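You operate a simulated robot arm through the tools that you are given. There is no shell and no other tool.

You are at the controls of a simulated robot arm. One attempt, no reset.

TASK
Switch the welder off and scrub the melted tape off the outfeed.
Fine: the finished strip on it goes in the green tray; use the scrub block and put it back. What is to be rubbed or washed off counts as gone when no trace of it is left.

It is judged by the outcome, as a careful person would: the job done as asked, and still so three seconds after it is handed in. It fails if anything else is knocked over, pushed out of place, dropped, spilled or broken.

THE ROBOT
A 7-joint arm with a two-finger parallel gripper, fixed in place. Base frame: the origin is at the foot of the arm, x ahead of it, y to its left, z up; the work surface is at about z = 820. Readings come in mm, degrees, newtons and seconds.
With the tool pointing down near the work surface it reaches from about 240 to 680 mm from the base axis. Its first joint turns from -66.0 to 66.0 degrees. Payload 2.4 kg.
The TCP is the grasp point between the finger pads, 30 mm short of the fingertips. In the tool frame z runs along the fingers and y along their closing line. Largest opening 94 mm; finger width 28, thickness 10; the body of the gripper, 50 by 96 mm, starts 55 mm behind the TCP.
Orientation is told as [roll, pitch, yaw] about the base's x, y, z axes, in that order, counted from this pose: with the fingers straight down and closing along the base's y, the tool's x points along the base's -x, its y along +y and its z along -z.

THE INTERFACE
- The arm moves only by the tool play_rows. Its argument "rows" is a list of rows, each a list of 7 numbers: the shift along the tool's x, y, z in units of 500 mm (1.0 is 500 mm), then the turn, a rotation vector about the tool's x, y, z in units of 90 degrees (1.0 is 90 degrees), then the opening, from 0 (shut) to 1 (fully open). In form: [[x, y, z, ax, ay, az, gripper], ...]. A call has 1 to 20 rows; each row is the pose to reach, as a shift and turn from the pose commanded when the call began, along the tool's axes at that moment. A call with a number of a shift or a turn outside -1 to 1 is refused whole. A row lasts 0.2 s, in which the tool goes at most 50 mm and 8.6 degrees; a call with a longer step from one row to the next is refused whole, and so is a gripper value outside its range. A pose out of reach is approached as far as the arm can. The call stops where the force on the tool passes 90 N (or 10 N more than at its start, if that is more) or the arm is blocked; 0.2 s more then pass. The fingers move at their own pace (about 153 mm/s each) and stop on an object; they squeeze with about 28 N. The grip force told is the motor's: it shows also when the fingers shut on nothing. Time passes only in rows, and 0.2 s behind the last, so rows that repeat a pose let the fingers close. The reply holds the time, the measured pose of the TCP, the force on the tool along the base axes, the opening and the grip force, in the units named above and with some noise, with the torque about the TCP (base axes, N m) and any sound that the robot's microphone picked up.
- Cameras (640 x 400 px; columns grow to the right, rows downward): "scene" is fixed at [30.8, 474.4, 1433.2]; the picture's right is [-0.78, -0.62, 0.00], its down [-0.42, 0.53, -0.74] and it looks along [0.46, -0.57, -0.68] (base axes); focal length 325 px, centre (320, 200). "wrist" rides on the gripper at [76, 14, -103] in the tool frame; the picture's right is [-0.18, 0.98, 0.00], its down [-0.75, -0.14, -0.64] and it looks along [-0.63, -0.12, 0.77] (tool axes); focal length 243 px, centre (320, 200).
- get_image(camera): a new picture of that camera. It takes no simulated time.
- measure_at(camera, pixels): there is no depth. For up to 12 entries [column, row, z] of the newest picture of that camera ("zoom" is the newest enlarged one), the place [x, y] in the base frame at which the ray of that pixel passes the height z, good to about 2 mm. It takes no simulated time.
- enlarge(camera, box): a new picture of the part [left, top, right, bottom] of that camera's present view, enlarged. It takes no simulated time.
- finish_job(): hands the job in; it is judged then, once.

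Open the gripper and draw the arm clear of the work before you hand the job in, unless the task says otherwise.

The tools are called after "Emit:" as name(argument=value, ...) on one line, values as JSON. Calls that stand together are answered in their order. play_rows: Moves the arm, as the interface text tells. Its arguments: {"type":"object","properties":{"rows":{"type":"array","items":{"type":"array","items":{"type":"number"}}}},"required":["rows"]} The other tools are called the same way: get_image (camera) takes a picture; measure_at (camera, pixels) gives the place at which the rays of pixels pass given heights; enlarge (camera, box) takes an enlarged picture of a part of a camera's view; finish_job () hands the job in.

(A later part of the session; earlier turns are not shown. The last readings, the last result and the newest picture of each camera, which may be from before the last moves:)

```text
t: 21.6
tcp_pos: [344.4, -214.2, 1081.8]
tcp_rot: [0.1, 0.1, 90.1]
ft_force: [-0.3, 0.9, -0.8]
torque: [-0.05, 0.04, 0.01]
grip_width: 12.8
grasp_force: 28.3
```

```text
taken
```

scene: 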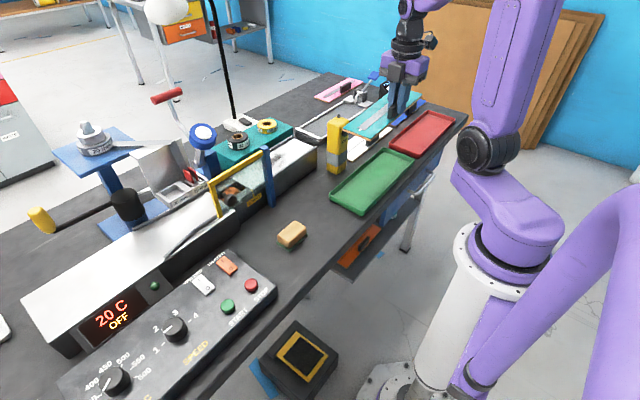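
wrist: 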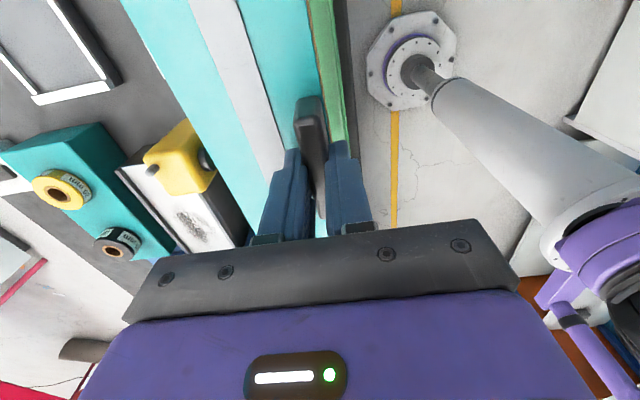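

The bed now shows a grey smear (wrist (193,228)). Over the tray, I lower the strip to TCP z≈925 and check alignment.

Emit:
play_rows(rows=[[0, 0, 0.06, 0, 0, 0, 0], [0, 0, 0.12, 0, 0, 0, 0], [0, 0, 0.18, 0, 0, 0, 0], [0, 0, 0.24, 0, 0, 0, 0], [0, 0, 0.29, 0, 0, 0, 0], [0, 0, 0.316, 0, 0, 0, 0], [0, 0, 0.316, 0, 0, 0, 0]])

Emit:
get_image(camera="wrist")

Emit:
enlarge(camera="scene", box=[320, 110, 440, 225])

```text
t: 23.2
tcp_pos: [345.0, -215.7, 922.7]
tcp_rot: [0.0, -0.1, 90.0]
ft_force: [1.0, 0.0, -1.4]
torque: [0.02, 0.01, 0.0]
grip_width: 13.1
grasp_force: 27.8
```

```text
taken
```

wrist: 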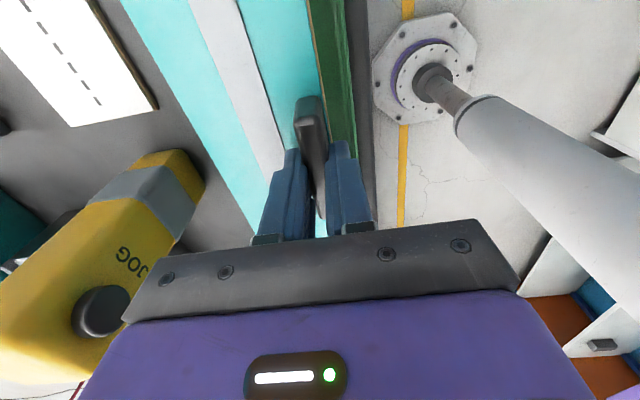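

```text
3.48 times, centred on (380, 168) of scene
```

zoom: 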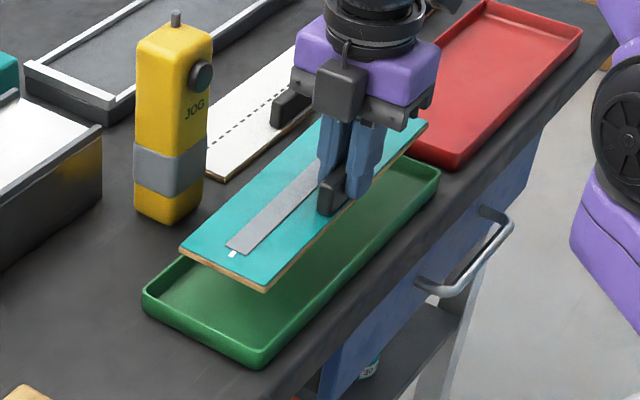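

I measure the held strip's corners at its height (~888) to compare with the tray's inner limits.

Emit:
measure_at(camera="zoom", pixels=[[181, 250, 888], [265, 289, 888], [428, 122, 888], [145, 292, 837], [258, 350, 837], [439, 168, 837], [265, 289, 884], [428, 122, 884], [181, 250, 884]])

Emit:
enlarge(camera="wrist", box=[100, 0, 400, 170])

```text
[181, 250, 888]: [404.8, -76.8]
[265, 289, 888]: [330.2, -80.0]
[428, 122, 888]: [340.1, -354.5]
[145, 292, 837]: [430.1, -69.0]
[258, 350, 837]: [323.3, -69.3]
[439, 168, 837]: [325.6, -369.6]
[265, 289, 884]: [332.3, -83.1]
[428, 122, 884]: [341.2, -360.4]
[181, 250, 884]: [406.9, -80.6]
```

```text
2.13 times, centred on (250, 85) of wrist
```

zoom: 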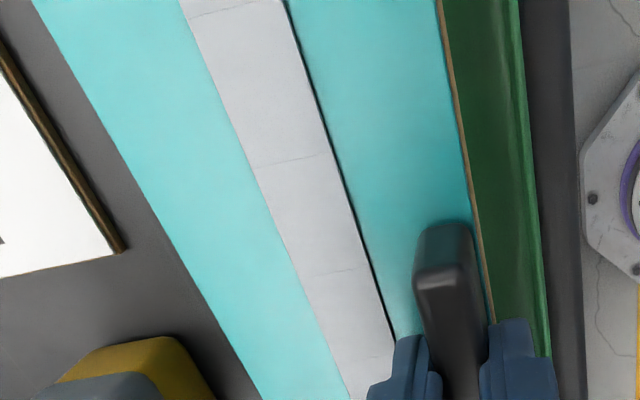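

The strip spans y −78…−354 and x ≈330…408 — nearly centred; I shift +4 mm in x and lower gently toward the floor.

Emit:
play_rows(rows=[[0, -0.008, 0.03, 0, 0, 0, 0], [0, -0.008, 0.06, 0, 0, 0, 0], [0, -0.008, 0.08, 0, 0, 0, 0], [0, -0.008, 0.09, 0, 0, 0, 0], [0, -0.008, 0.098, 0, 0, 0, 0], [0, -0.008, 0.104, 0, 0, 0, 0], [0, -0.008, 0.108, 0, 0, 0, 0]])

Emit:
enlarge(camera="scene", box=[320, 110, 440, 225])

Emit:
get_image(camera="wrist")

```text
t: 24.8
tcp_pos: [350.4, -214.4, 869.7]
tcp_rot: [0.0, 0.0, 90.1]
ft_force: [-0.8, -2.5, 7.2]
torque: [0.83, 0.02, 0.02]
grip_width: 13.2
grasp_force: 28.0
```

```text
3.48 times, centred on (380, 168) of scene
```

zoom: 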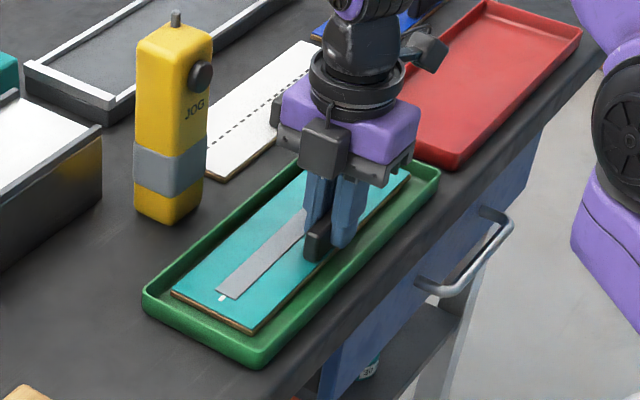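

```text
taken
```

wrist: 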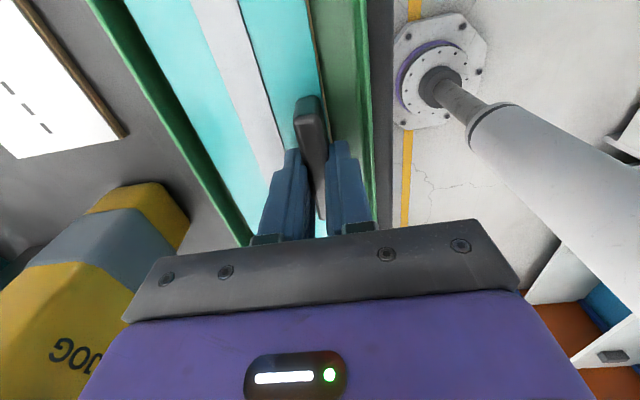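

Light contact (7 N) at the strip's left end, which appears inside the tray. I lower a few mm more to seat the other end.

Emit:
play_rows(rows=[[0, 0, 0.003, 0, 0, 0, 0], [0, 0, 0.005, 0, 0, 0, 0], [0, 0, 0.005, 0, 0, 0, 0]])

Emit:
enlarge(camera="scene", box=[350, 120, 430, 190])

```text
t: 25.6
tcp_pos: [350.3, -214.9, 867.9]
tcp_rot: [0.0, 0.0, 89.9]
ft_force: [1.6, 0.3, 4.4]
torque: [0.73, -0.03, -0.08]
grip_width: 13.2
grasp_force: 27.9
```

```text
5.71 times, centred on (390, 155) of scene
```

zoom: 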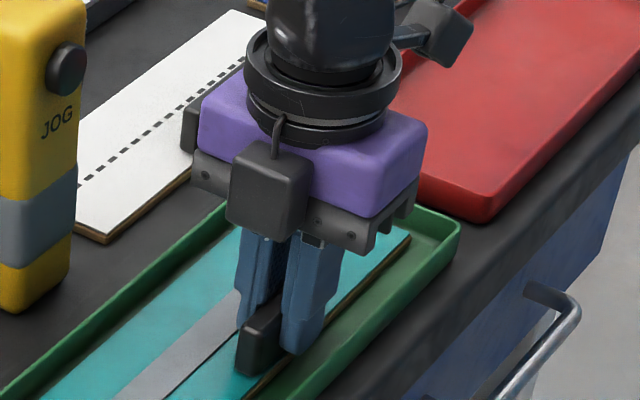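

The force fell to 4 N as the strip pivots level; I continue down another few mm.

Emit:
play_rows(rows=[[0, 0, 0.003, 0, 0, 0, 0], [0, 0, 0.006, 0, 0, 0, 0], [0, 0, 0.006, 0, 0, 0, 0]])

```text
t: 26.4
tcp_pos: [349.4, -214.1, 865.5]
tcp_rot: [-0.2, 0.2, 90.0]
ft_force: [-10.2, 9.2, 76.6]
torque: [0.23, 0.2, -0.04]
grip_width: 13.8
grasp_force: 27.3
```

Fully seated (76 N peak). I ease up 2 mm and open the gripper.

Emit:
play_rows(rows=[[0, 0, -0.004, 0, 0, 0, 0], [0, 0, -0.004, 0, 0, 0, 0.15], [0, 0, -0.004, 0, 0, 0, 0.35], [0, 0, -0.004, 0, 0, 0, 0.4], [0, 0, -0.004, 0, 0, 0, 0.4]])

Emit:
enlarge(camera="scene", box=[320, 110, 440, 225])

```text
t: 27.6
tcp_pos: [349.6, -216.0, 866.1]
tcp_rot: [0.0, 0.0, 90.0]
ft_force: [0.1, 0.0, 0.3]
torque: [0.01, 0.02, 0.02]
grip_width: 37.6
grasp_force: 0.0
```

```text
3.48 times, centred on (380, 168) of scene
```

zoom: 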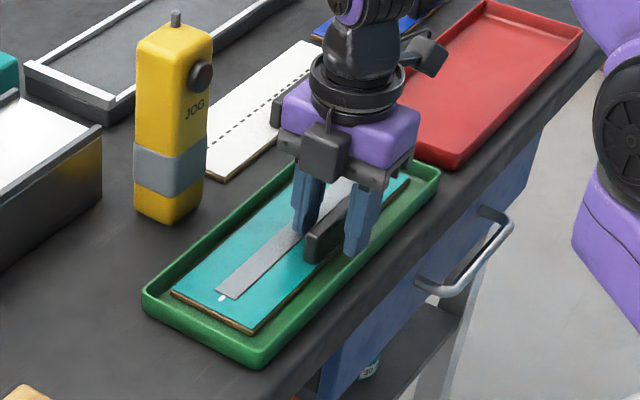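

Released with zero force, the strip lies flat in the tray. I lift straight up and verify.

Emit:
play_rows(rows=[[0, 0, -0.04, 0, 0, 0, 0.4], [0, 0, -0.1, 0, 0, 0, 0.4], [0, 0, -0.18, 0, 0, 0, 0.4], [0, 0, -0.26, 0, 0, 0, 0.4], [0, 0, -0.34, 0, 0, 0, 0.4], [0, 0, -0.42, 0, 0, 0, 0.6], [0, 0, -0.48, 0, 0, 0, 0.8], [0, 0, -0.48, 0, 0, 0, 1]])

Emit:
enlarge(camera="scene", box=[320, 110, 440, 225])

Emit:
enlarge(camera="scene", box=[200, 120, 330, 220])

Emit:
get_image(camera="wrist")

```text
t: 29.4
tcp_pos: [349.2, -217.1, 1105.2]
tcp_rot: [0.0, 0.0, 90.1]
ft_force: [0.8, -0.4, 0.0]
torque: [-0.03, 0.0, -0.02]
grip_width: 93.9
grasp_force: 0.0
```

```text
3.48 times, centred on (380, 168) of scene
```

zoom: 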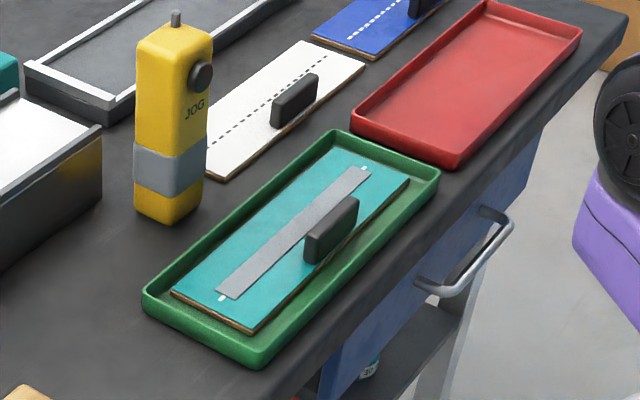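

```text
4.00 times, centred on (265, 170) of scene
```

zoom: 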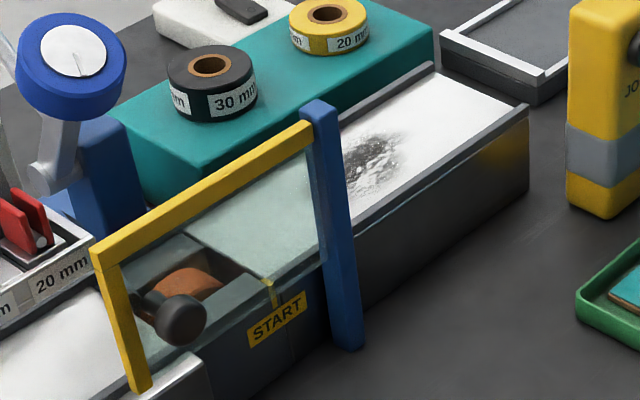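

```text
taken
```

wrist: 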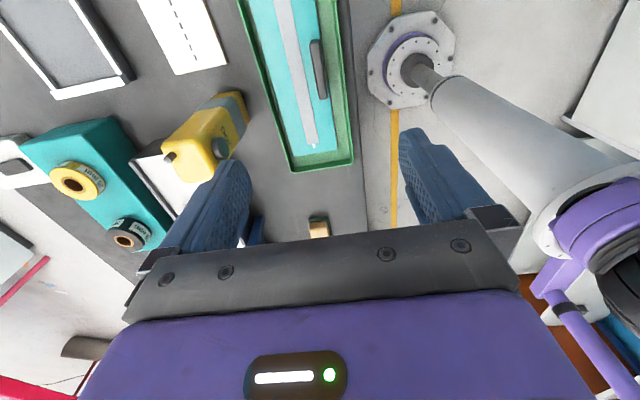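

The strip is flat in the green tray. The bed now shows a black/grey residue near scene (278,161). I go over it to look straight down.

Emit:
play_rows(rows=[[-0.05, -0.07, 0, 0, 0, 0, 1], [-0.1, -0.14, 0, 0, 0, 0, 1], [-0.15, -0.21, 0, 0, 0, 0, 1], [-0.2, -0.28, 0, 0, 0, 0, 1], [-0.25, -0.35, 0, 0, 0, 0, 1], [-0.3, -0.42, 0, 0, 0, 0, 1], [-0.34, -0.48, 0, 0, 0, 0, 1], [-0.354, -0.5, 0, 0, 0, 0, 1], [-0.354, -0.5, 0, 0, 0, 0, 1]])

Emit:
get_image(camera="wrist")

Emit:
enlarge(camera="wrist", box=[220, 0, 460, 150])

```text
t: 31.4
tcp_pos: [601.3, -39.2, 1104.8]
tcp_rot: [0.0, 0.0, 90.0]
ft_force: [-0.2, 0.7, -0.1]
torque: [0.06, 0.03, 0.04]
grip_width: 93.7
grasp_force: 0.1
```

```text
taken
```

wrist: 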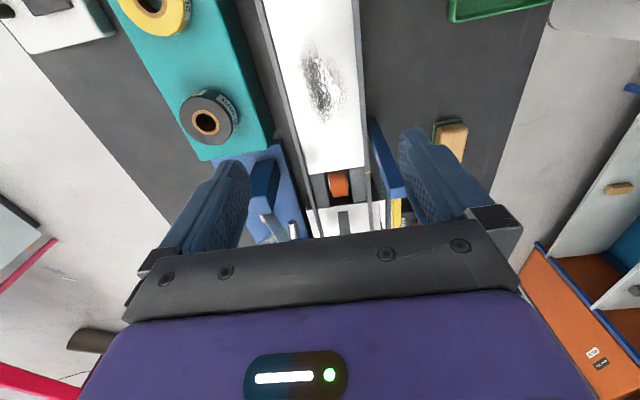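

```text
2.67 times, centred on (340, 75) of wrist
```

zoom: 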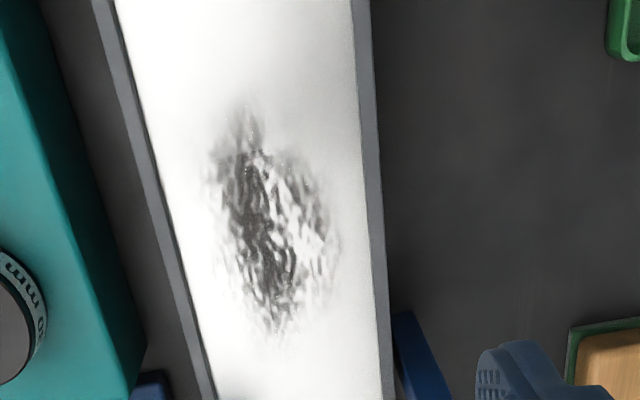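

I measure the residue's extents and bed edges in this zoom and compare with the scene pixel (277.5,161) to get the bed height.

Emit:
measure_at(camera="zoom", pixels=[[270, 215, 890], [205, 160, 890], [345, 240, 890], [245, 95, 890], [280, 345, 890], [355, 100, 890], [375, 300, 890], [390, 300, 890], [130, 60, 890], [190, 290, 890], [120, 60, 890], [180, 290, 890]])

Emit:
measure_at(camera="scene", pixels=[[277.5, 161.25, 880], [277.5, 161.25, 890], [317, 146.5, 890], [293, 135, 890], [317, 152, 890]])

Emit:
enlarge(camera="scene", box=[255, 130, 335, 190])

```text
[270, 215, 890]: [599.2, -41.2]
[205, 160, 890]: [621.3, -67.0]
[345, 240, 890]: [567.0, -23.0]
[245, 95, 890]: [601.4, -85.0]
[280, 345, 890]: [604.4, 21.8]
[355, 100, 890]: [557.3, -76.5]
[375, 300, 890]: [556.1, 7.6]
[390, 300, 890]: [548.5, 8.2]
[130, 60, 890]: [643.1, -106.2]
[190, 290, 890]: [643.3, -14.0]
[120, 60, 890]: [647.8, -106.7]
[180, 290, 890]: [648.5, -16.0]
```

```text
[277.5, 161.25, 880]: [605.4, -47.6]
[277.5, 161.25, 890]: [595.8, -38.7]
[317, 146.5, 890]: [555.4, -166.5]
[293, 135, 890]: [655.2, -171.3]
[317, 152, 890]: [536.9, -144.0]
```

```text
6.67 times, centred on (295, 160) of scene
```

zoom: 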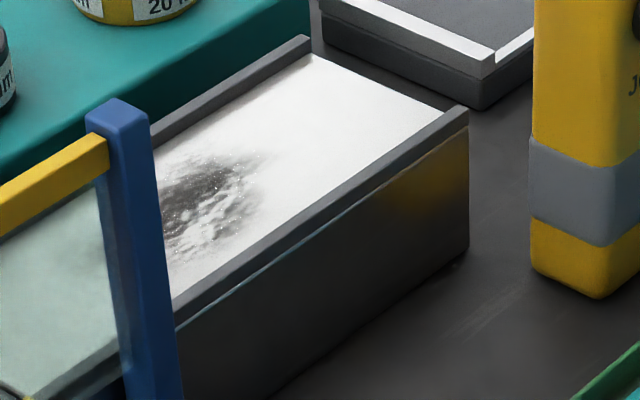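

Bed is at z≈887 between rails (inner x≈557–643); residue spans x≈565–622, y≈−85…22. Now I go over the scrub block with the yaw back at 0.

Emit:
play_rows(rows=[[-0.02, 0.03, 0, 0, 0, 0.0833, 1], [-0.045, 0.07, 0, 0, 0, 0.1667, 1], [-0.07, 0.105, 0, 0, 0, 0.25, 1], [-0.095, 0.14, 0, 0, 0, 0.3333, 1], [-0.12, 0.175, 0, 0, 0, 0.4167, 1], [-0.15, 0.21, 0, 0, 0, 0.5, 1], [-0.175, 0.245, 0, 0, 0, 0.5833, 1], [-0.2, 0.28, 0, 0, 0, 0.6667, 1], [-0.225, 0.315, 0.02, 0, 0, 0.75, 1], [-0.25, 0.35, 0.04, 0, 0, 0.8333, 1], [-0.275, 0.39, 0.07, 0, 0, 0.9167, 1], [-0.298, 0.422, 0.1, 0, 0, 1.0, 1], [-0.298, 0.422, 0.1, 0, 0, 1.0, 1]])

Emit:
get_image(camera="wrist")

Emit:
get_image(camera="scene")

```text
t: 34.2
tcp_pos: [391.1, 111.8, 1054.5]
tcp_rot: [0.0, 0.0, -0.1]
ft_force: [-0.4, -0.2, 1.0]
torque: [-0.01, -0.04, 0.01]
grip_width: 93.9
grasp_force: 0.1
```

```text
taken
```

wrist: 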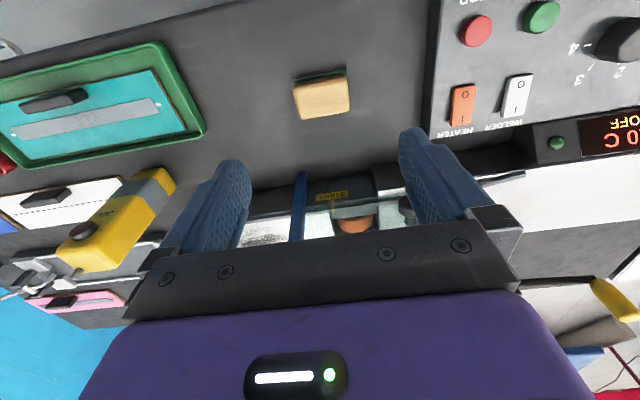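

```text
taken
```

scene: 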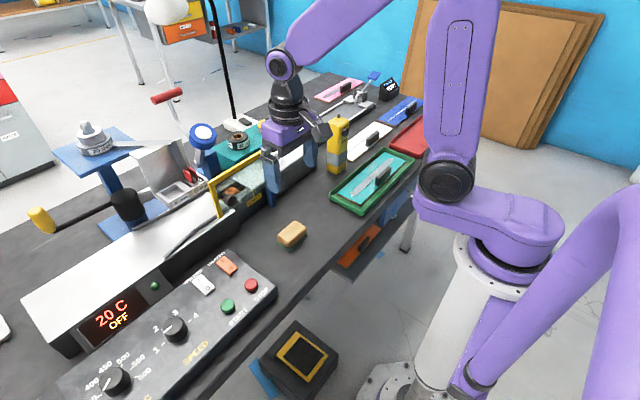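

Block visible at (322,95) in the wrist and (292,236) in the scene. I enlarge both to get its dimensions and orientation.

Emit:
enlarge(camera="wrist", box=[270, 60, 370, 130])

Emit:
measure_at(camera="wrist", pixels=[[294, 88, 855], [345, 80, 855], [349, 108, 855], [299, 118, 855]])

Emit:
enlarge(camera="scene", box=[265, 215, 320, 255])

```text
5.71 times, centred on (320, 95) of wrist
```

zoom: 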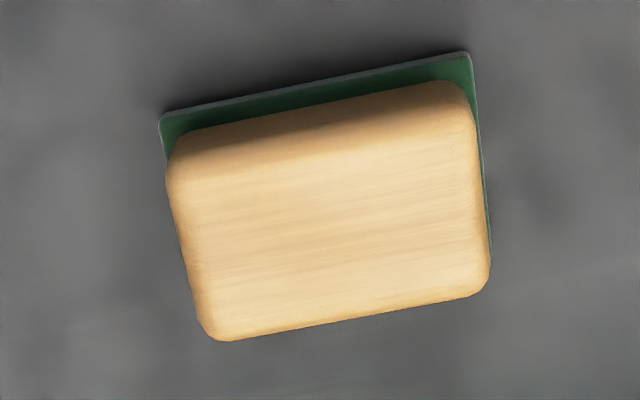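

```text
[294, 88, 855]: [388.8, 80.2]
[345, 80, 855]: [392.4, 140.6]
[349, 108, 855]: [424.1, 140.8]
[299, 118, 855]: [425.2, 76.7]
```

```text
10.00 times, centred on (292, 235) of scene
```

zoom: 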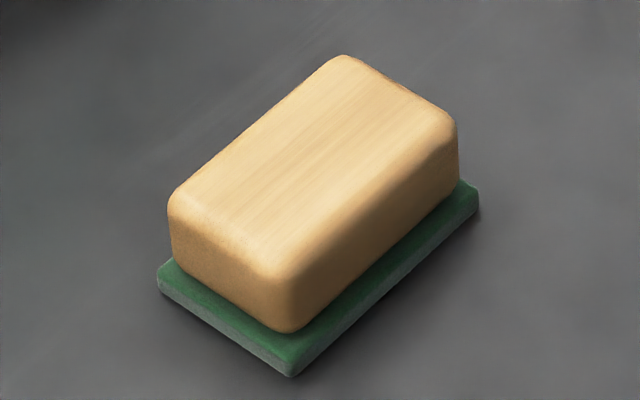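

I measure the green pad and wood body corners in this scene zoom.

Emit:
measure_at(camera="zoom", pixels=[[158, 288, 820], [292, 377, 820], [480, 213, 820], [172, 200, 850], [285, 275, 850], [457, 125, 850], [345, 58, 850], [172, 200, 855], [285, 275, 855], [457, 125, 855], [345, 58, 855], [290, 332, 827]])

Emit:
enlarge(camera="wrist", box=[270, 60, 370, 130])

Emit:
measure_at(camera="zoom", pixels=[[160, 118, 823], [468, 55, 823], [492, 250, 823], [170, 165, 850], [470, 95, 850], [490, 275, 850], [215, 340, 850]])

```text
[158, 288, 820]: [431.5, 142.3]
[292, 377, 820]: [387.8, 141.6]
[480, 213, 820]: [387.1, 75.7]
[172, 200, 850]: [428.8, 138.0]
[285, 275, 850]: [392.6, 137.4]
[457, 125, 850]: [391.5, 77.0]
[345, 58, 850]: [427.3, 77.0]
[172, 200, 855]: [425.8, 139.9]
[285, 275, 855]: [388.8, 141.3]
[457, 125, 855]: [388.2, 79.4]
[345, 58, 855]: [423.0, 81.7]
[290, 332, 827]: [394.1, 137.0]
```

```text
5.71 times, centred on (320, 95) of wrist
```

zoom: 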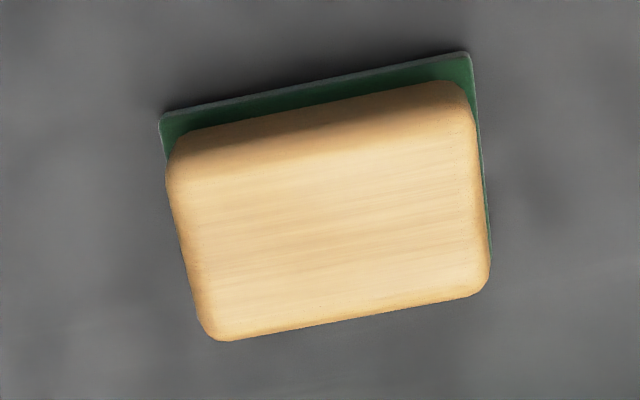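

```text
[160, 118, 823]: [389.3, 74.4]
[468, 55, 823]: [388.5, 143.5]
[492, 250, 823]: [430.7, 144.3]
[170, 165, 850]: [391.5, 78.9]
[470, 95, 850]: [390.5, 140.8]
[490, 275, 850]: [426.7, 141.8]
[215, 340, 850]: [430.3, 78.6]
```

Block body is x 391–428, y 77–140 (top ≈851) on a 44×68 pad, aligned with the base axes; centre (409.5,109). I descend above it with fingers fully open.

Emit:
play_rows(rows=[[-0.018, -0.0055, 0.06, 0, 0, 0, 1], [-0.037, -0.0055, 0.12, 0, 0, 0, 1], [-0.037, -0.0055, 0.18, 0, 0, 0, 1], [-0.037, -0.0055, 0.24, 0, 0, 0, 1], [-0.037, -0.0055, 0.29, 0, 0, 0, 1], [-0.037, -0.0055, 0.315, 0, 0, 0, 1], [-0.037, -0.0055, 0.315, 0, 0, 0, 1]])

Emit:
get_image(camera="wrist")

Emit:
enlarge(camera="scene", box=[245, 170, 345, 260])

```text
t: 35.8
tcp_pos: [407.3, 108.3, 898.5]
tcp_rot: [-0.1, 0.1, 0.1]
ft_force: [0.2, -0.2, 0.4]
torque: [0.0, -0.03, 0.01]
grip_width: 94.0
grasp_force: 0.0
```

```text
taken
```

wrist: 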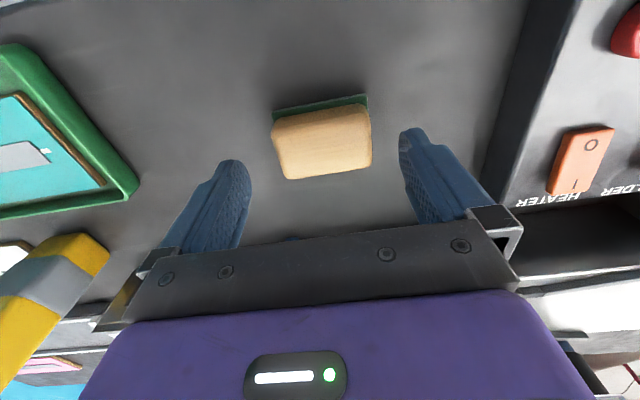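

```text
4.44 times, centred on (295, 215) of scene
```

zoom: 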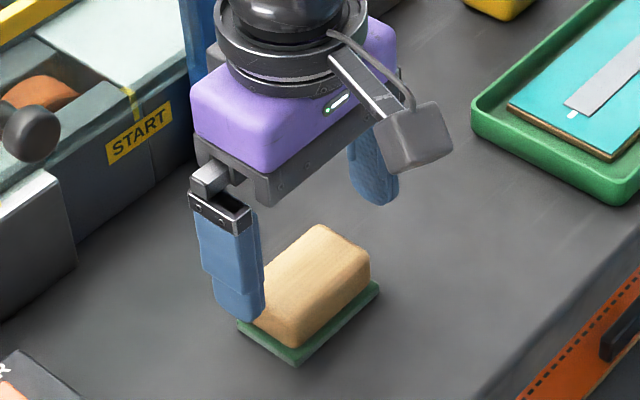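

Fingers straddle the block well. I descend to z≈860 and close gently.

Emit:
play_rows(rows=[[-0.004, 0, 0.03, 0, 0, 0, 1], [-0.004, 0, 0.06, 0, 0, 0, 1], [-0.004, 0, 0.076, 0, 0, 0, 1], [-0.004, 0, 0.076, 0, 0, 0, 1], [-0.004, 0, 0.076, 0, 0, 0, 0.7], [-0.004, 0, 0.076, 0, 0, 0, 0.5], [-0.004, 0, 0.076, 0, 0, 0, 0.3], [-0.004, 0, 0.076, 0, 0, 0, 0.3]])

Emit:
get_image(camera="wrist")

Emit:
enlarge(camera="scene", box=[245, 170, 345, 260])

```text
t: 37.6
tcp_pos: [409.6, 108.6, 860.2]
tcp_rot: [0.0, 0.0, 0.1]
ft_force: [0.9, 1.7, 3.7]
torque: [0.05, -0.01, 0.01]
grip_width: 65.2
grasp_force: 28.1
```

```text
taken
```

wrist: 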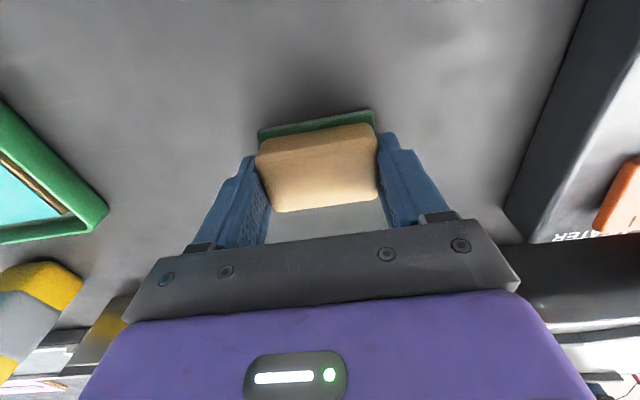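

```text
4.44 times, centred on (295, 215) of scene
```

zoom: 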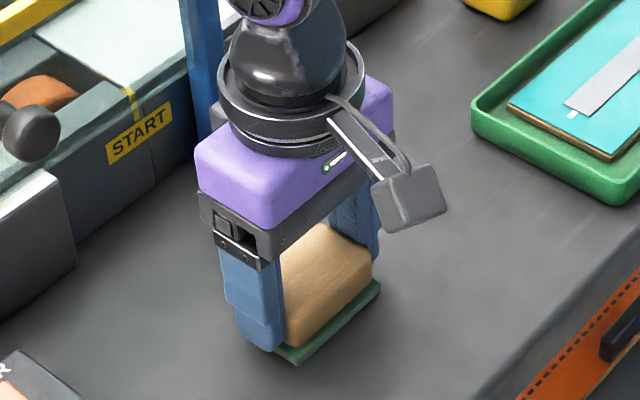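

Gripped at 65 mm (home pose TCP 409.6, 108.6, 860). I lift 40 mm and see whether the green pad comes along.

Emit:
play_rows(rows=[[0, 0, -0.02, 0, 0, 0, 0.2], [0, 0, -0.05, 0, 0, 0, 0.2], [0, 0, -0.08, 0, 0, 0, 0.2], [0, 0, -0.08, 0, 0, 0, 0.2]])

Emit:
get_image(camera="wrist")

Emit:
enlarge(camera="scene", box=[245, 170, 345, 260])

```text
t: 38.6
tcp_pos: [410.0, 107.8, 901.5]
tcp_rot: [0.0, 0.0, 0.0]
ft_force: [-0.4, 1.0, -0.5]
torque: [0.02, 0.0, 0.01]
grip_width: 65.0
grasp_force: 27.9
```

```text
taken
```

wrist: 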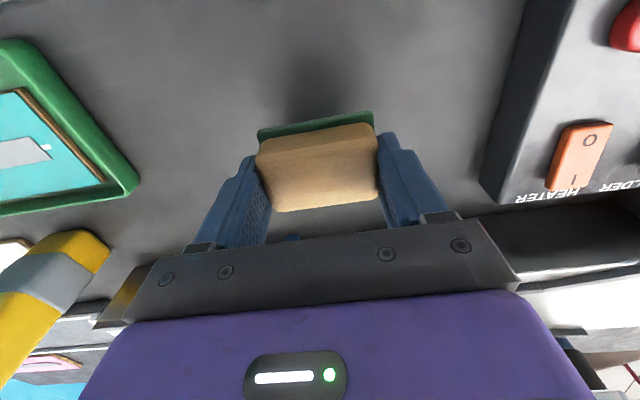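

```text
4.44 times, centred on (295, 215) of scene
```

zoom: 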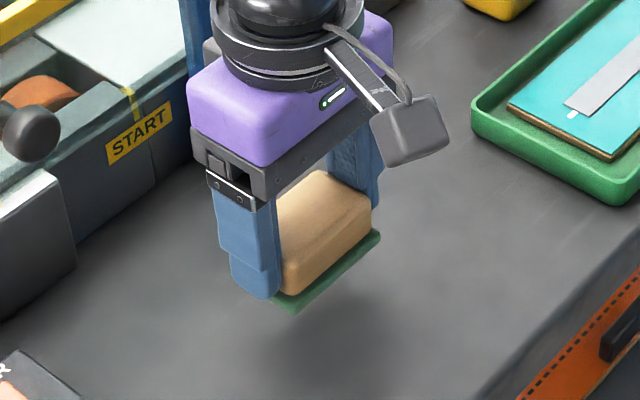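

The pad is part of the block. I raise to z≈1000, move to y≈−40, then forward over the bed at x≈590.

Emit:
play_rows(rows=[[0, 0, -0.08, 0, 0, 0, 0.2], [0, 0, -0.16, 0, 0, 0, 0.2], [0, -0.06, -0.2, 0, 0, 0, 0.2], [0, -0.14, -0.2, 0, 0, 0, 0.2], [0, -0.22, -0.2, 0, 0, 0, 0.2], [-0.04, -0.29, -0.2, 0, 0, 0, 0.2], [-0.12, -0.296, -0.2, 0, 0, 0, 0.2], [-0.2, -0.296, -0.2, 0, 0, 0, 0.2], [-0.28, -0.296, -0.2, 0, 0, 0, 0.2], [-0.34, -0.296, -0.2, 0, 0, 0, 0.2], [-0.36, -0.296, -0.2, 0, 0, 0, 0.2], [-0.36, -0.296, -0.2, 0, 0, 0, 0.2]])

Emit:
get_image(camera="wrist")

Emit:
enlarge(camera="scene", box=[200, 70, 350, 200])

```text
t: 41.2
tcp_pos: [587.6, -40.9, 999.9]
tcp_rot: [0.0, 0.0, 0.1]
ft_force: [0.0, -0.1, -0.5]
torque: [0.01, -0.02, -0.01]
grip_width: 64.8
grasp_force: 28.1
```

```text
taken
```

wrist: 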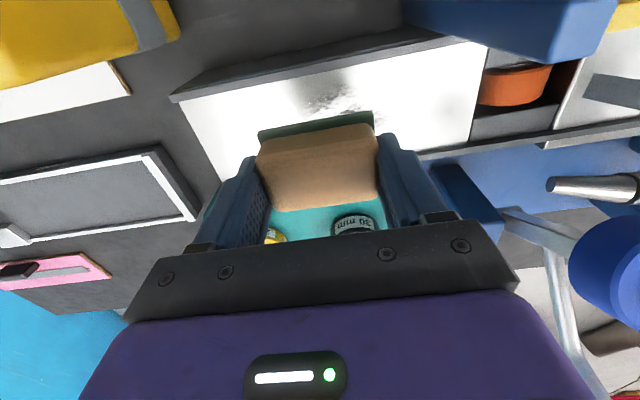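

```text
3.08 times, centred on (275, 135) of scene
```

zoom: 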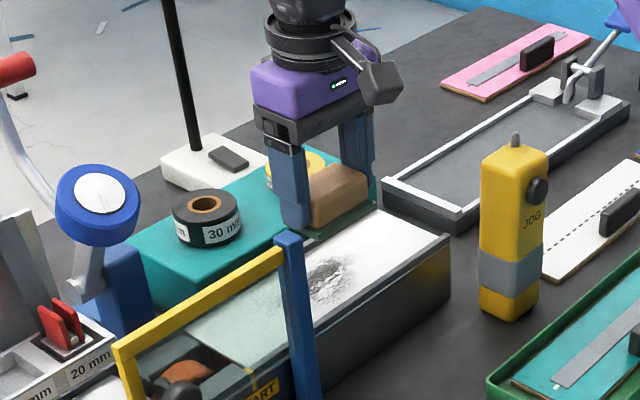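

Block hovers over the bed; residue visible at (325,95). I descend to just above expected contact (TCP ≈927).

Emit:
play_rows(rows=[[-0.004, 0, 0.04, 0, 0, 0, 0.2], [-0.004, 0, 0.08, 0, 0, 0, 0.2], [-0.004, 0, 0.115, 0, 0, 0, 0.2], [-0.004, 0, 0.13, 0, 0, 0, 0.2], [-0.004, 0, 0.13, 0, 0, 0, 0.2]])

Emit:
get_image(camera="wrist")

Emit:
enlarge(camera="scene", box=[230, 90, 330, 200])

```text
t: 42.4
tcp_pos: [590.8, -38.8, 934.8]
tcp_rot: [0.0, 0.0, -0.1]
ft_force: [-0.2, -0.6, -1.3]
torque: [-0.03, 0.0, 0.0]
grip_width: 65.2
grasp_force: 27.3
```

```text
taken
```

wrist: 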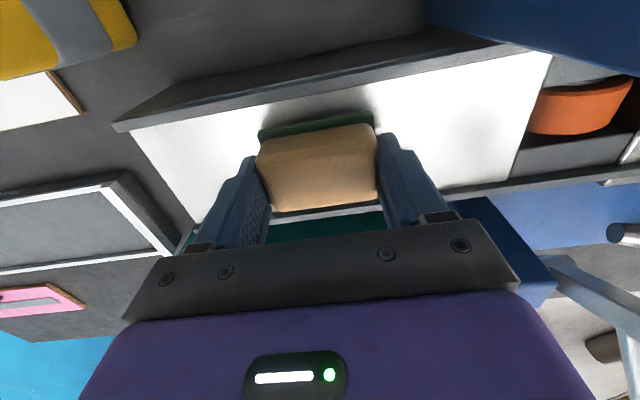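

```text
3.64 times, centred on (280, 145) of scene
```

zoom: 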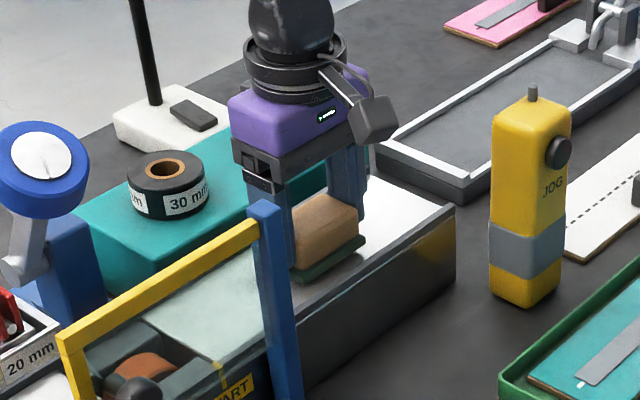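

Pad is close above the bed. I lower in 1 mm rows to feel contact.

Emit:
play_rows(rows=[[0, 0, 0.004, 0, 0, 0, 0.2], [0, 0, 0.008, 0, 0, 0, 0.2], [0, 0, 0.01, 0, 0, 0, 0.2], [0, 0, 0.012, 0, 0, 0, 0.2], [0, 0, 0.012, 0, 0, 0, 0.2]])

```text
t: 43.6
tcp_pos: [591.7, -39.3, 930.7]
tcp_rot: [0.0, 0.0, 0.0]
ft_force: [-0.9, 0.0, -0.4]
torque: [0.0, -0.02, 0.01]
grip_width: 65.3
grasp_force: 28.3
```

No contact yet at z≈930; I continue down in small steps.

Emit:
play_rows(rows=[[0, 0, 0.002, 0, 0, 0, 0.2], [0, 0, 0.004, 0, 0, 0, 0.2], [0, 0, 0.006, 0, 0, 0, 0.2], [0, 0, 0.006, 0, 0, 0, 0.2]])

```text
t: 44.6
tcp_pos: [592.3, -40.7, 929.9]
tcp_rot: [0.0, -0.2, 0.0]
ft_force: [-14.0, 0.1, 43.0]
torque: [0.06, 0.66, -0.01]
grip_width: 65.1
grasp_force: 27.5
```

Contact at TCP z≈930 (bed ≈890), 43 N. I ease up ~1.5 mm and scrub along y on this lane with small steps.

Emit:
play_rows(rows=[[0, 0, -0.003, 0, 0, 0, 0.2], [0, -0.02, -0.003, 0, 0, 0, 0.2], [0, -0.04, -0.003, 0, 0, 0, 0.2], [0, -0.06, -0.003, 0, 0, 0, 0.2], [0, -0.08, -0.003, 0, 0, 0, 0.2], [0, -0.06, -0.003, 0, 0, 0, 0.2], [0, -0.04, -0.003, 0, 0, 0, 0.2], [0, -0.02, -0.003, 0, 0, 0, 0.2], [0, 0, -0.003, 0, 0, 0, 0.2], [0, 0.02, -0.003, 0, 0, 0, 0.2], [0, 0.04, -0.003, 0, 0, 0, 0.2], [0, 0.06, -0.003, 0, 0, 0, 0.2], [0, 0.08, -0.003, 0, 0, 0, 0.2], [0, 0.08, -0.003, 0, 0, 0, 0.2]])

Emit:
get_image(camera="wrist")

Emit:
enlarge(camera="scene", box=[230, 90, 330, 200])

```text
t: 47.6
tcp_pos: [592.4, 0.0, 930.2]
tcp_rot: [0.0, -0.1, 0.1]
ft_force: [0.9, -10.0, 29.3]
torque: [-0.32, 0.06, -0.02]
grip_width: 65.4
grasp_force: 27.8
```

```text
taken
```

wrist: 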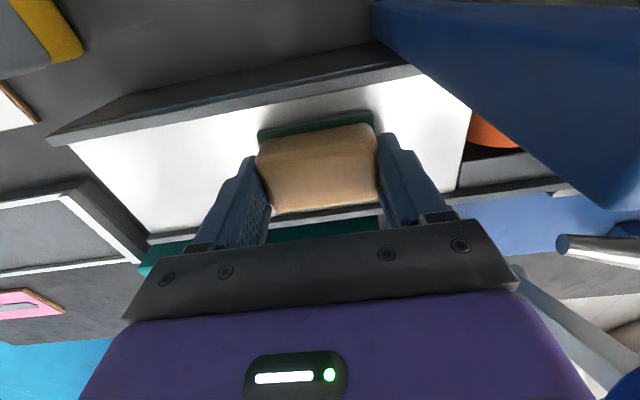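

```text
3.64 times, centred on (280, 145) of scene
```

zoom: 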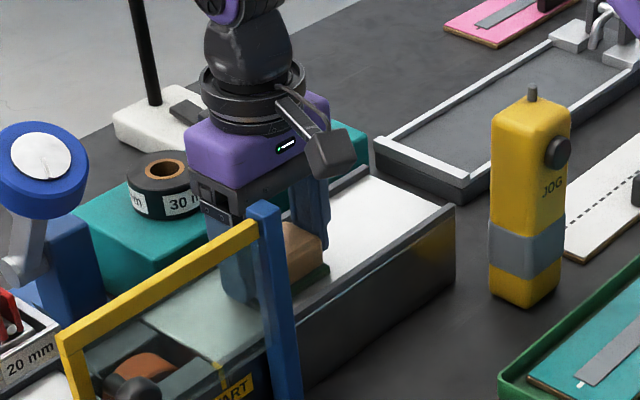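

Holding at ~29 N and the bed left of the block looks clean. I now cover the front lane (x≈583) and a middle-back lane (x≈604).

Emit:
play_rows(rows=[[0.01, 0, 0, 0, 0, 0, 0.2], [0.018, 0, 0, 0, 0, 0, 0.2], [0.018, -0.025, 0, 0, 0, 0, 0.2], [0.018, -0.05, 0, 0, 0, 0, 0.2], [0.018, -0.075, 0, 0, 0, 0, 0.2], [0.018, -0.1, 0, 0, 0, 0, 0.2], [0.018, -0.125, 0, 0, 0, 0, 0.2], [0.018, -0.15, 0, 0, 0, 0, 0.2], [0.018, -0.165, 0, 0, 0, 0, 0.2], [0, -0.165, 0, 0, 0, 0, 0.2], [-0.024, -0.165, 0, 0, 0, 0, 0.2], [-0.024, -0.14, 0, 0, 0, 0, 0.2], [-0.024, -0.115, 0, 0, 0, 0, 0.2], [-0.024, -0.09, 0, 0, 0, 0, 0.2], [-0.024, -0.065, 0, 0, 0, 0, 0.2], [-0.024, -0.04, 0, 0, 0, 0, 0.2], [-0.024, -0.015, 0, 0, 0, 0, 0.2], [-0.024, 0, 0, 0, 0, 0, 0.2], [-0.024, 0, 0, 0, 0, 0, 0.2]])

Emit:
get_image(camera="wrist")

```text
t: 51.6
tcp_pos: [603.3, 0.8, 929.5]
tcp_rot: [0.1, -0.1, -0.1]
ft_force: [0.3, -9.0, 27.3]
torque: [-0.27, 0.01, -0.01]
grip_width: 65.1
grasp_force: 28.0
```

```text
taken
```

wrist: 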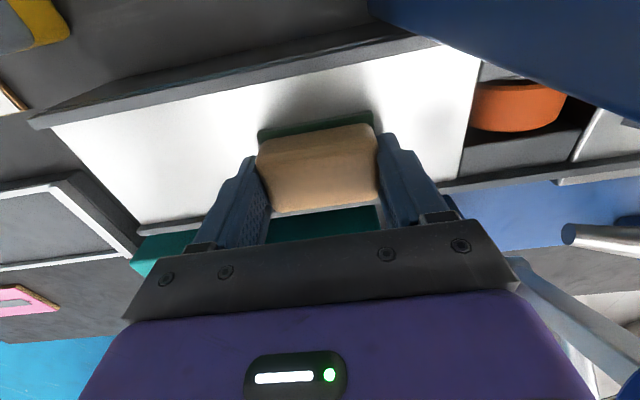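

The lanes look clean to the left. One more lane at x≈617 up and down, then I lift to inspect.

Emit:
play_rows(rows=[[-0.014, 0, 0, 0, 0, 0, 0.2], [-0.026, 0, 0, 0, 0, 0, 0.2], [-0.026, -0.025, 0, 0, 0, 0, 0.2], [-0.026, -0.05, 0, 0, 0, 0, 0.2], [-0.026, -0.075, 0, 0, 0, 0, 0.2], [-0.026, -0.1, 0, 0, 0, 0, 0.2], [-0.026, -0.125, 0, 0, 0, 0, 0.2], [-0.026, -0.15, 0, 0, 0, 0, 0.2], [-0.026, -0.17, 0, 0, 0, 0, 0.2], [-0.01, -0.17, -0.01, 0, 0, 0, 0.2], [0, -0.17, -0.06, 0, 0, 0, 0.2], [0, -0.17, -0.14, 0, 0, 0, 0.2], [0.06, -0.17, -0.22, 0, 0, 0, 0.2], [0.14, -0.17, -0.28, 0, 0, 0, 0.2], [0.22, -0.17, -0.3, 0, 0, 0, 0.2], [0.3, -0.14, -0.3, 0, 0, 0, 0.2], [0.36, -0.1, -0.3, 0, 0, 0, 0.2], [0.36, -0.1, -0.3, 0, 0, 0, 0.2]])

Emit:
get_image(camera="wrist")

Emit:
enlarge(camera="scene", box=[200, 120, 330, 220])

```text
t: 55.4
tcp_pos: [422.4, -51.3, 1078.7]
tcp_rot: [0.1, 0.1, 0.0]
ft_force: [-0.5, -1.1, -0.6]
torque: [-0.02, 0.0, 0.01]
grip_width: 65.1
grasp_force: 27.7
```

```text
taken
```

wrist: 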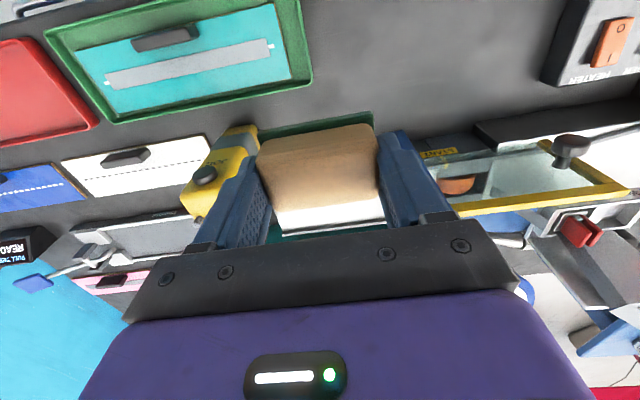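

```text
4.00 times, centred on (265, 170) of scene
```

zoom: 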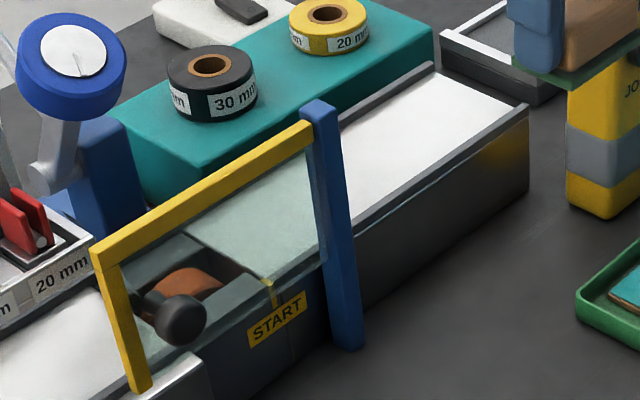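

The scene view shows the bed clean. To check the part near/behind the post, I move the arm (at height) over the bed and look down with the wrist camera.

Emit:
play_rows(rows=[[-0.06, 0.02, -0.03, 0, 0, 0, 0.2], [-0.12, 0.04, -0.04, 0, 0, 0, 0.2], [-0.18, 0.06, -0.04, 0, 0, 0, 0.2], [-0.24, 0.08, -0.04, 0, 0, 0, 0.2], [-0.3, 0.1, -0.04, 0, 0, 0, 0.2], [-0.34, 0.1, -0.04, 0, 0, 0, 0.2], [-0.34, 0.1, -0.04, 0, 0, 0, 0.2]])

Emit:
get_image(camera="wrist")

Emit:
enlarge(camera="wrist", box=[180, 30, 480, 180])

```text
t: 57.0
tcp_pos: [593.6, 0.6, 1098.5]
tcp_rot: [0.0, 0.0, -0.1]
ft_force: [-0.2, -0.7, -0.6]
torque: [-0.03, 0.01, -0.01]
grip_width: 64.9
grasp_force: 28.0
```

```text
taken
```

wrist: 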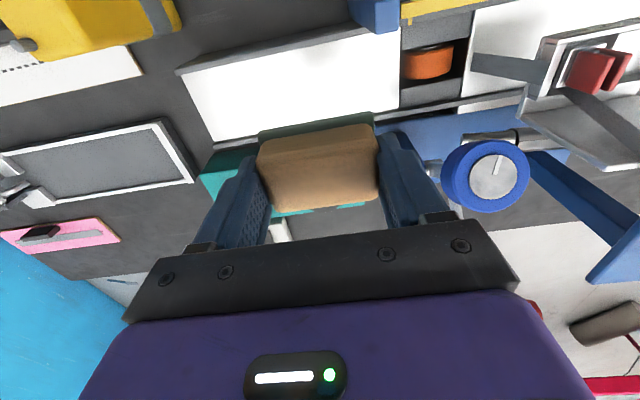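

```text
2.13 times, centred on (330, 105) of wrist
```

zoom: 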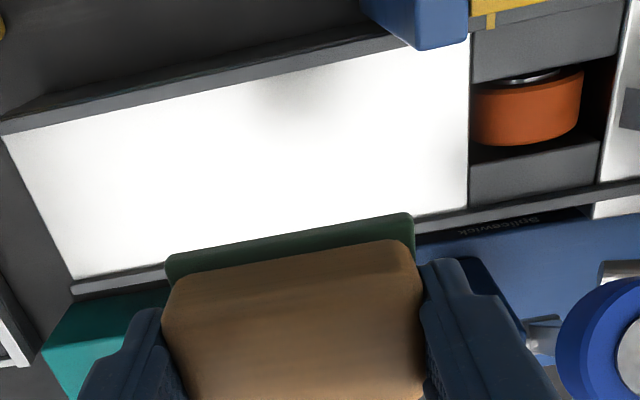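

A faint grey patch shows at zoom (285,100) near the front rail; it may be the gripper's own shadow. I shift the arm and look again to see if it moves.

Emit:
measure_at(camera="zoom", pixels=[[285, 100, 890], [250, 85, 890], [330, 80, 890], [290, 140, 890], [455, 140, 890]])

Emit:
play_rows(rows=[[0.04, -0.06, 0, 0, 0, 0, 0.2], [0.08, -0.12, 0, 0, 0, 0, 0.2], [0.1, -0.18, 0, 0, 0, 0, 0.2], [0.1, -0.2, 0, 0, 0, 0, 0.2], [0.1, -0.2, 0, 0, 0, 0, 0.2]])

Emit:
get_image(camera="wrist")

Emit:
enlarge(camera="wrist", box=[260, 60, 500, 200])

```text
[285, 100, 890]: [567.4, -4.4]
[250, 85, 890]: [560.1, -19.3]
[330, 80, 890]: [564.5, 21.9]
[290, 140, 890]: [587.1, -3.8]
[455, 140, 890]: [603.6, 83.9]
```

```text
t: 58.2
tcp_pos: [543.9, -100.1, 1099.2]
tcp_rot: [0.0, 0.0, 0.0]
ft_force: [-0.8, 1.1, -0.3]
torque: [-0.03, -0.01, 0.0]
grip_width: 65.3
grasp_force: 28.1
```

```text
taken
```

wrist: 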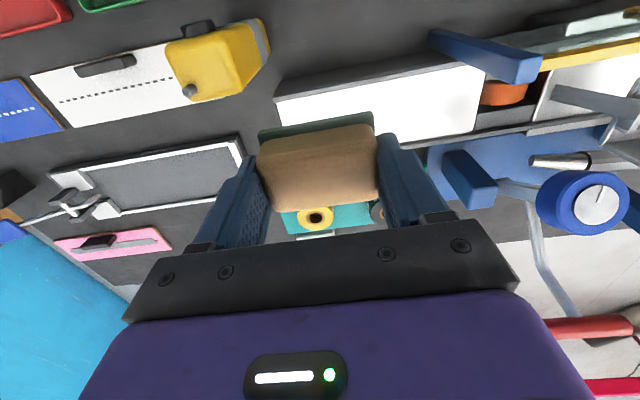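

```text
2.67 times, centred on (380, 130) of wrist
```

zoom: 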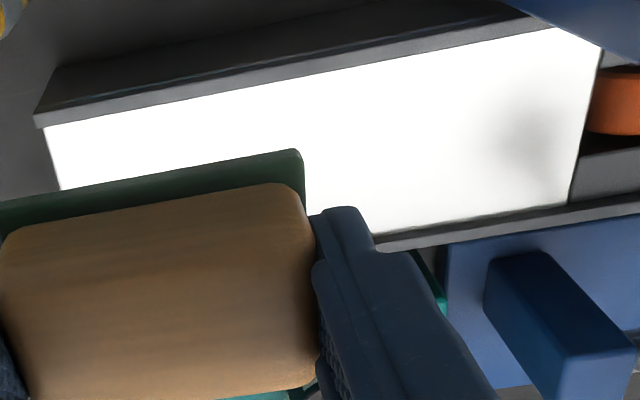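

The front patch vanished (it was a shadow), but a faint grey patch remains at zoom (530,130). I measure it and compare with its earlier spot near (604,84).

Emit:
measure_at(camera="zoom", pixels=[[530, 130, 890], [500, 120, 890], [555, 100, 890], [540, 165, 890], [590, 60, 890], [575, 190, 890]])

Emit:
enlarge(camera="scene", box=[215, 140, 285, 200])

```text
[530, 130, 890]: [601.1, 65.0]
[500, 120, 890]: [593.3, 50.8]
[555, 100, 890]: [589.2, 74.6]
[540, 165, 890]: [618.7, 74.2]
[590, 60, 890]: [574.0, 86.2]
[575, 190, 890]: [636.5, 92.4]
```

```text
6.67 times, centred on (250, 170) of scene
```

zoom: 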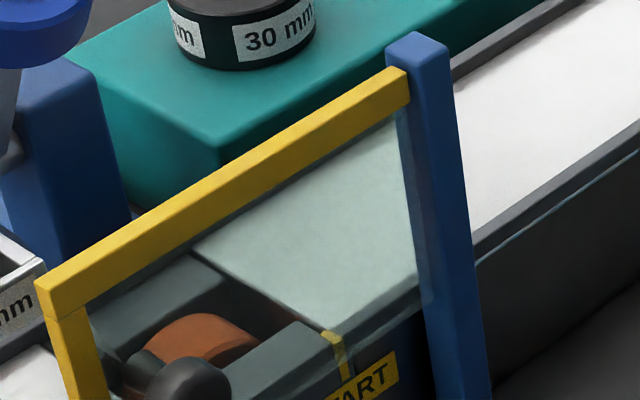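

That patch's mirror ray points at the blue wheel, so it looks like a reflection, but I check further at high zoom in the scene and from another wrist angle with the arm pulled back.

Emit:
enlarge(camera="scene", box=[262, 140, 312, 180])

Emit:
play_rows(rows=[[0.05, 0.05, 0.02, 0, 0, 0, 0.2], [0.1, 0.12, 0.02, 0, 0, 0, 0.2], [0.16, 0.18, 0.02, 0, 0, 0, 0.2], [0.2, 0.25, 0.02, 0, 0, 0, 0.2], [0.2, 0.33, 0.02, 0, 0, 0, 0.2], [0.2, 0.36, 0.02, 0, 0, 0, 0.2], [0.2, 0.36, 0.02, 0, 0, 0, 0.2]])

Emit:
get_image(camera="wrist")

Emit:
enlarge(camera="scene", box=[225, 130, 325, 210])

```text
10.00 times, centred on (287, 160) of scene
```

zoom: 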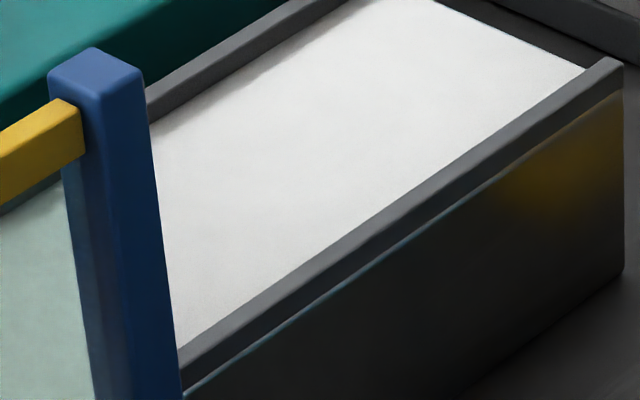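

```text
t: 59.8
tcp_pos: [444.9, 81.3, 1087.7]
tcp_rot: [0.0, 0.1, 0.0]
ft_force: [-0.7, 0.7, -1.0]
torque: [0.02, -0.01, 0.0]
grip_width: 64.9
grasp_force: 28.1
```

```text
taken
```

wrist: 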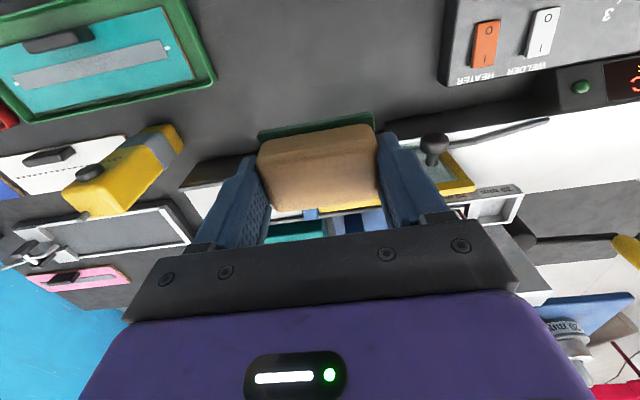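

```text
5.00 times, centred on (275, 170) of scene
```

zoom: 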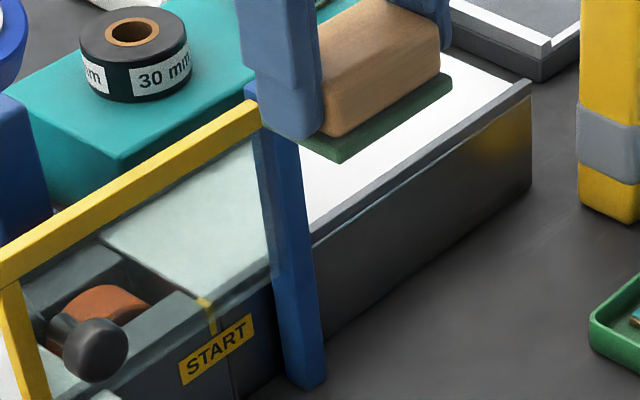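

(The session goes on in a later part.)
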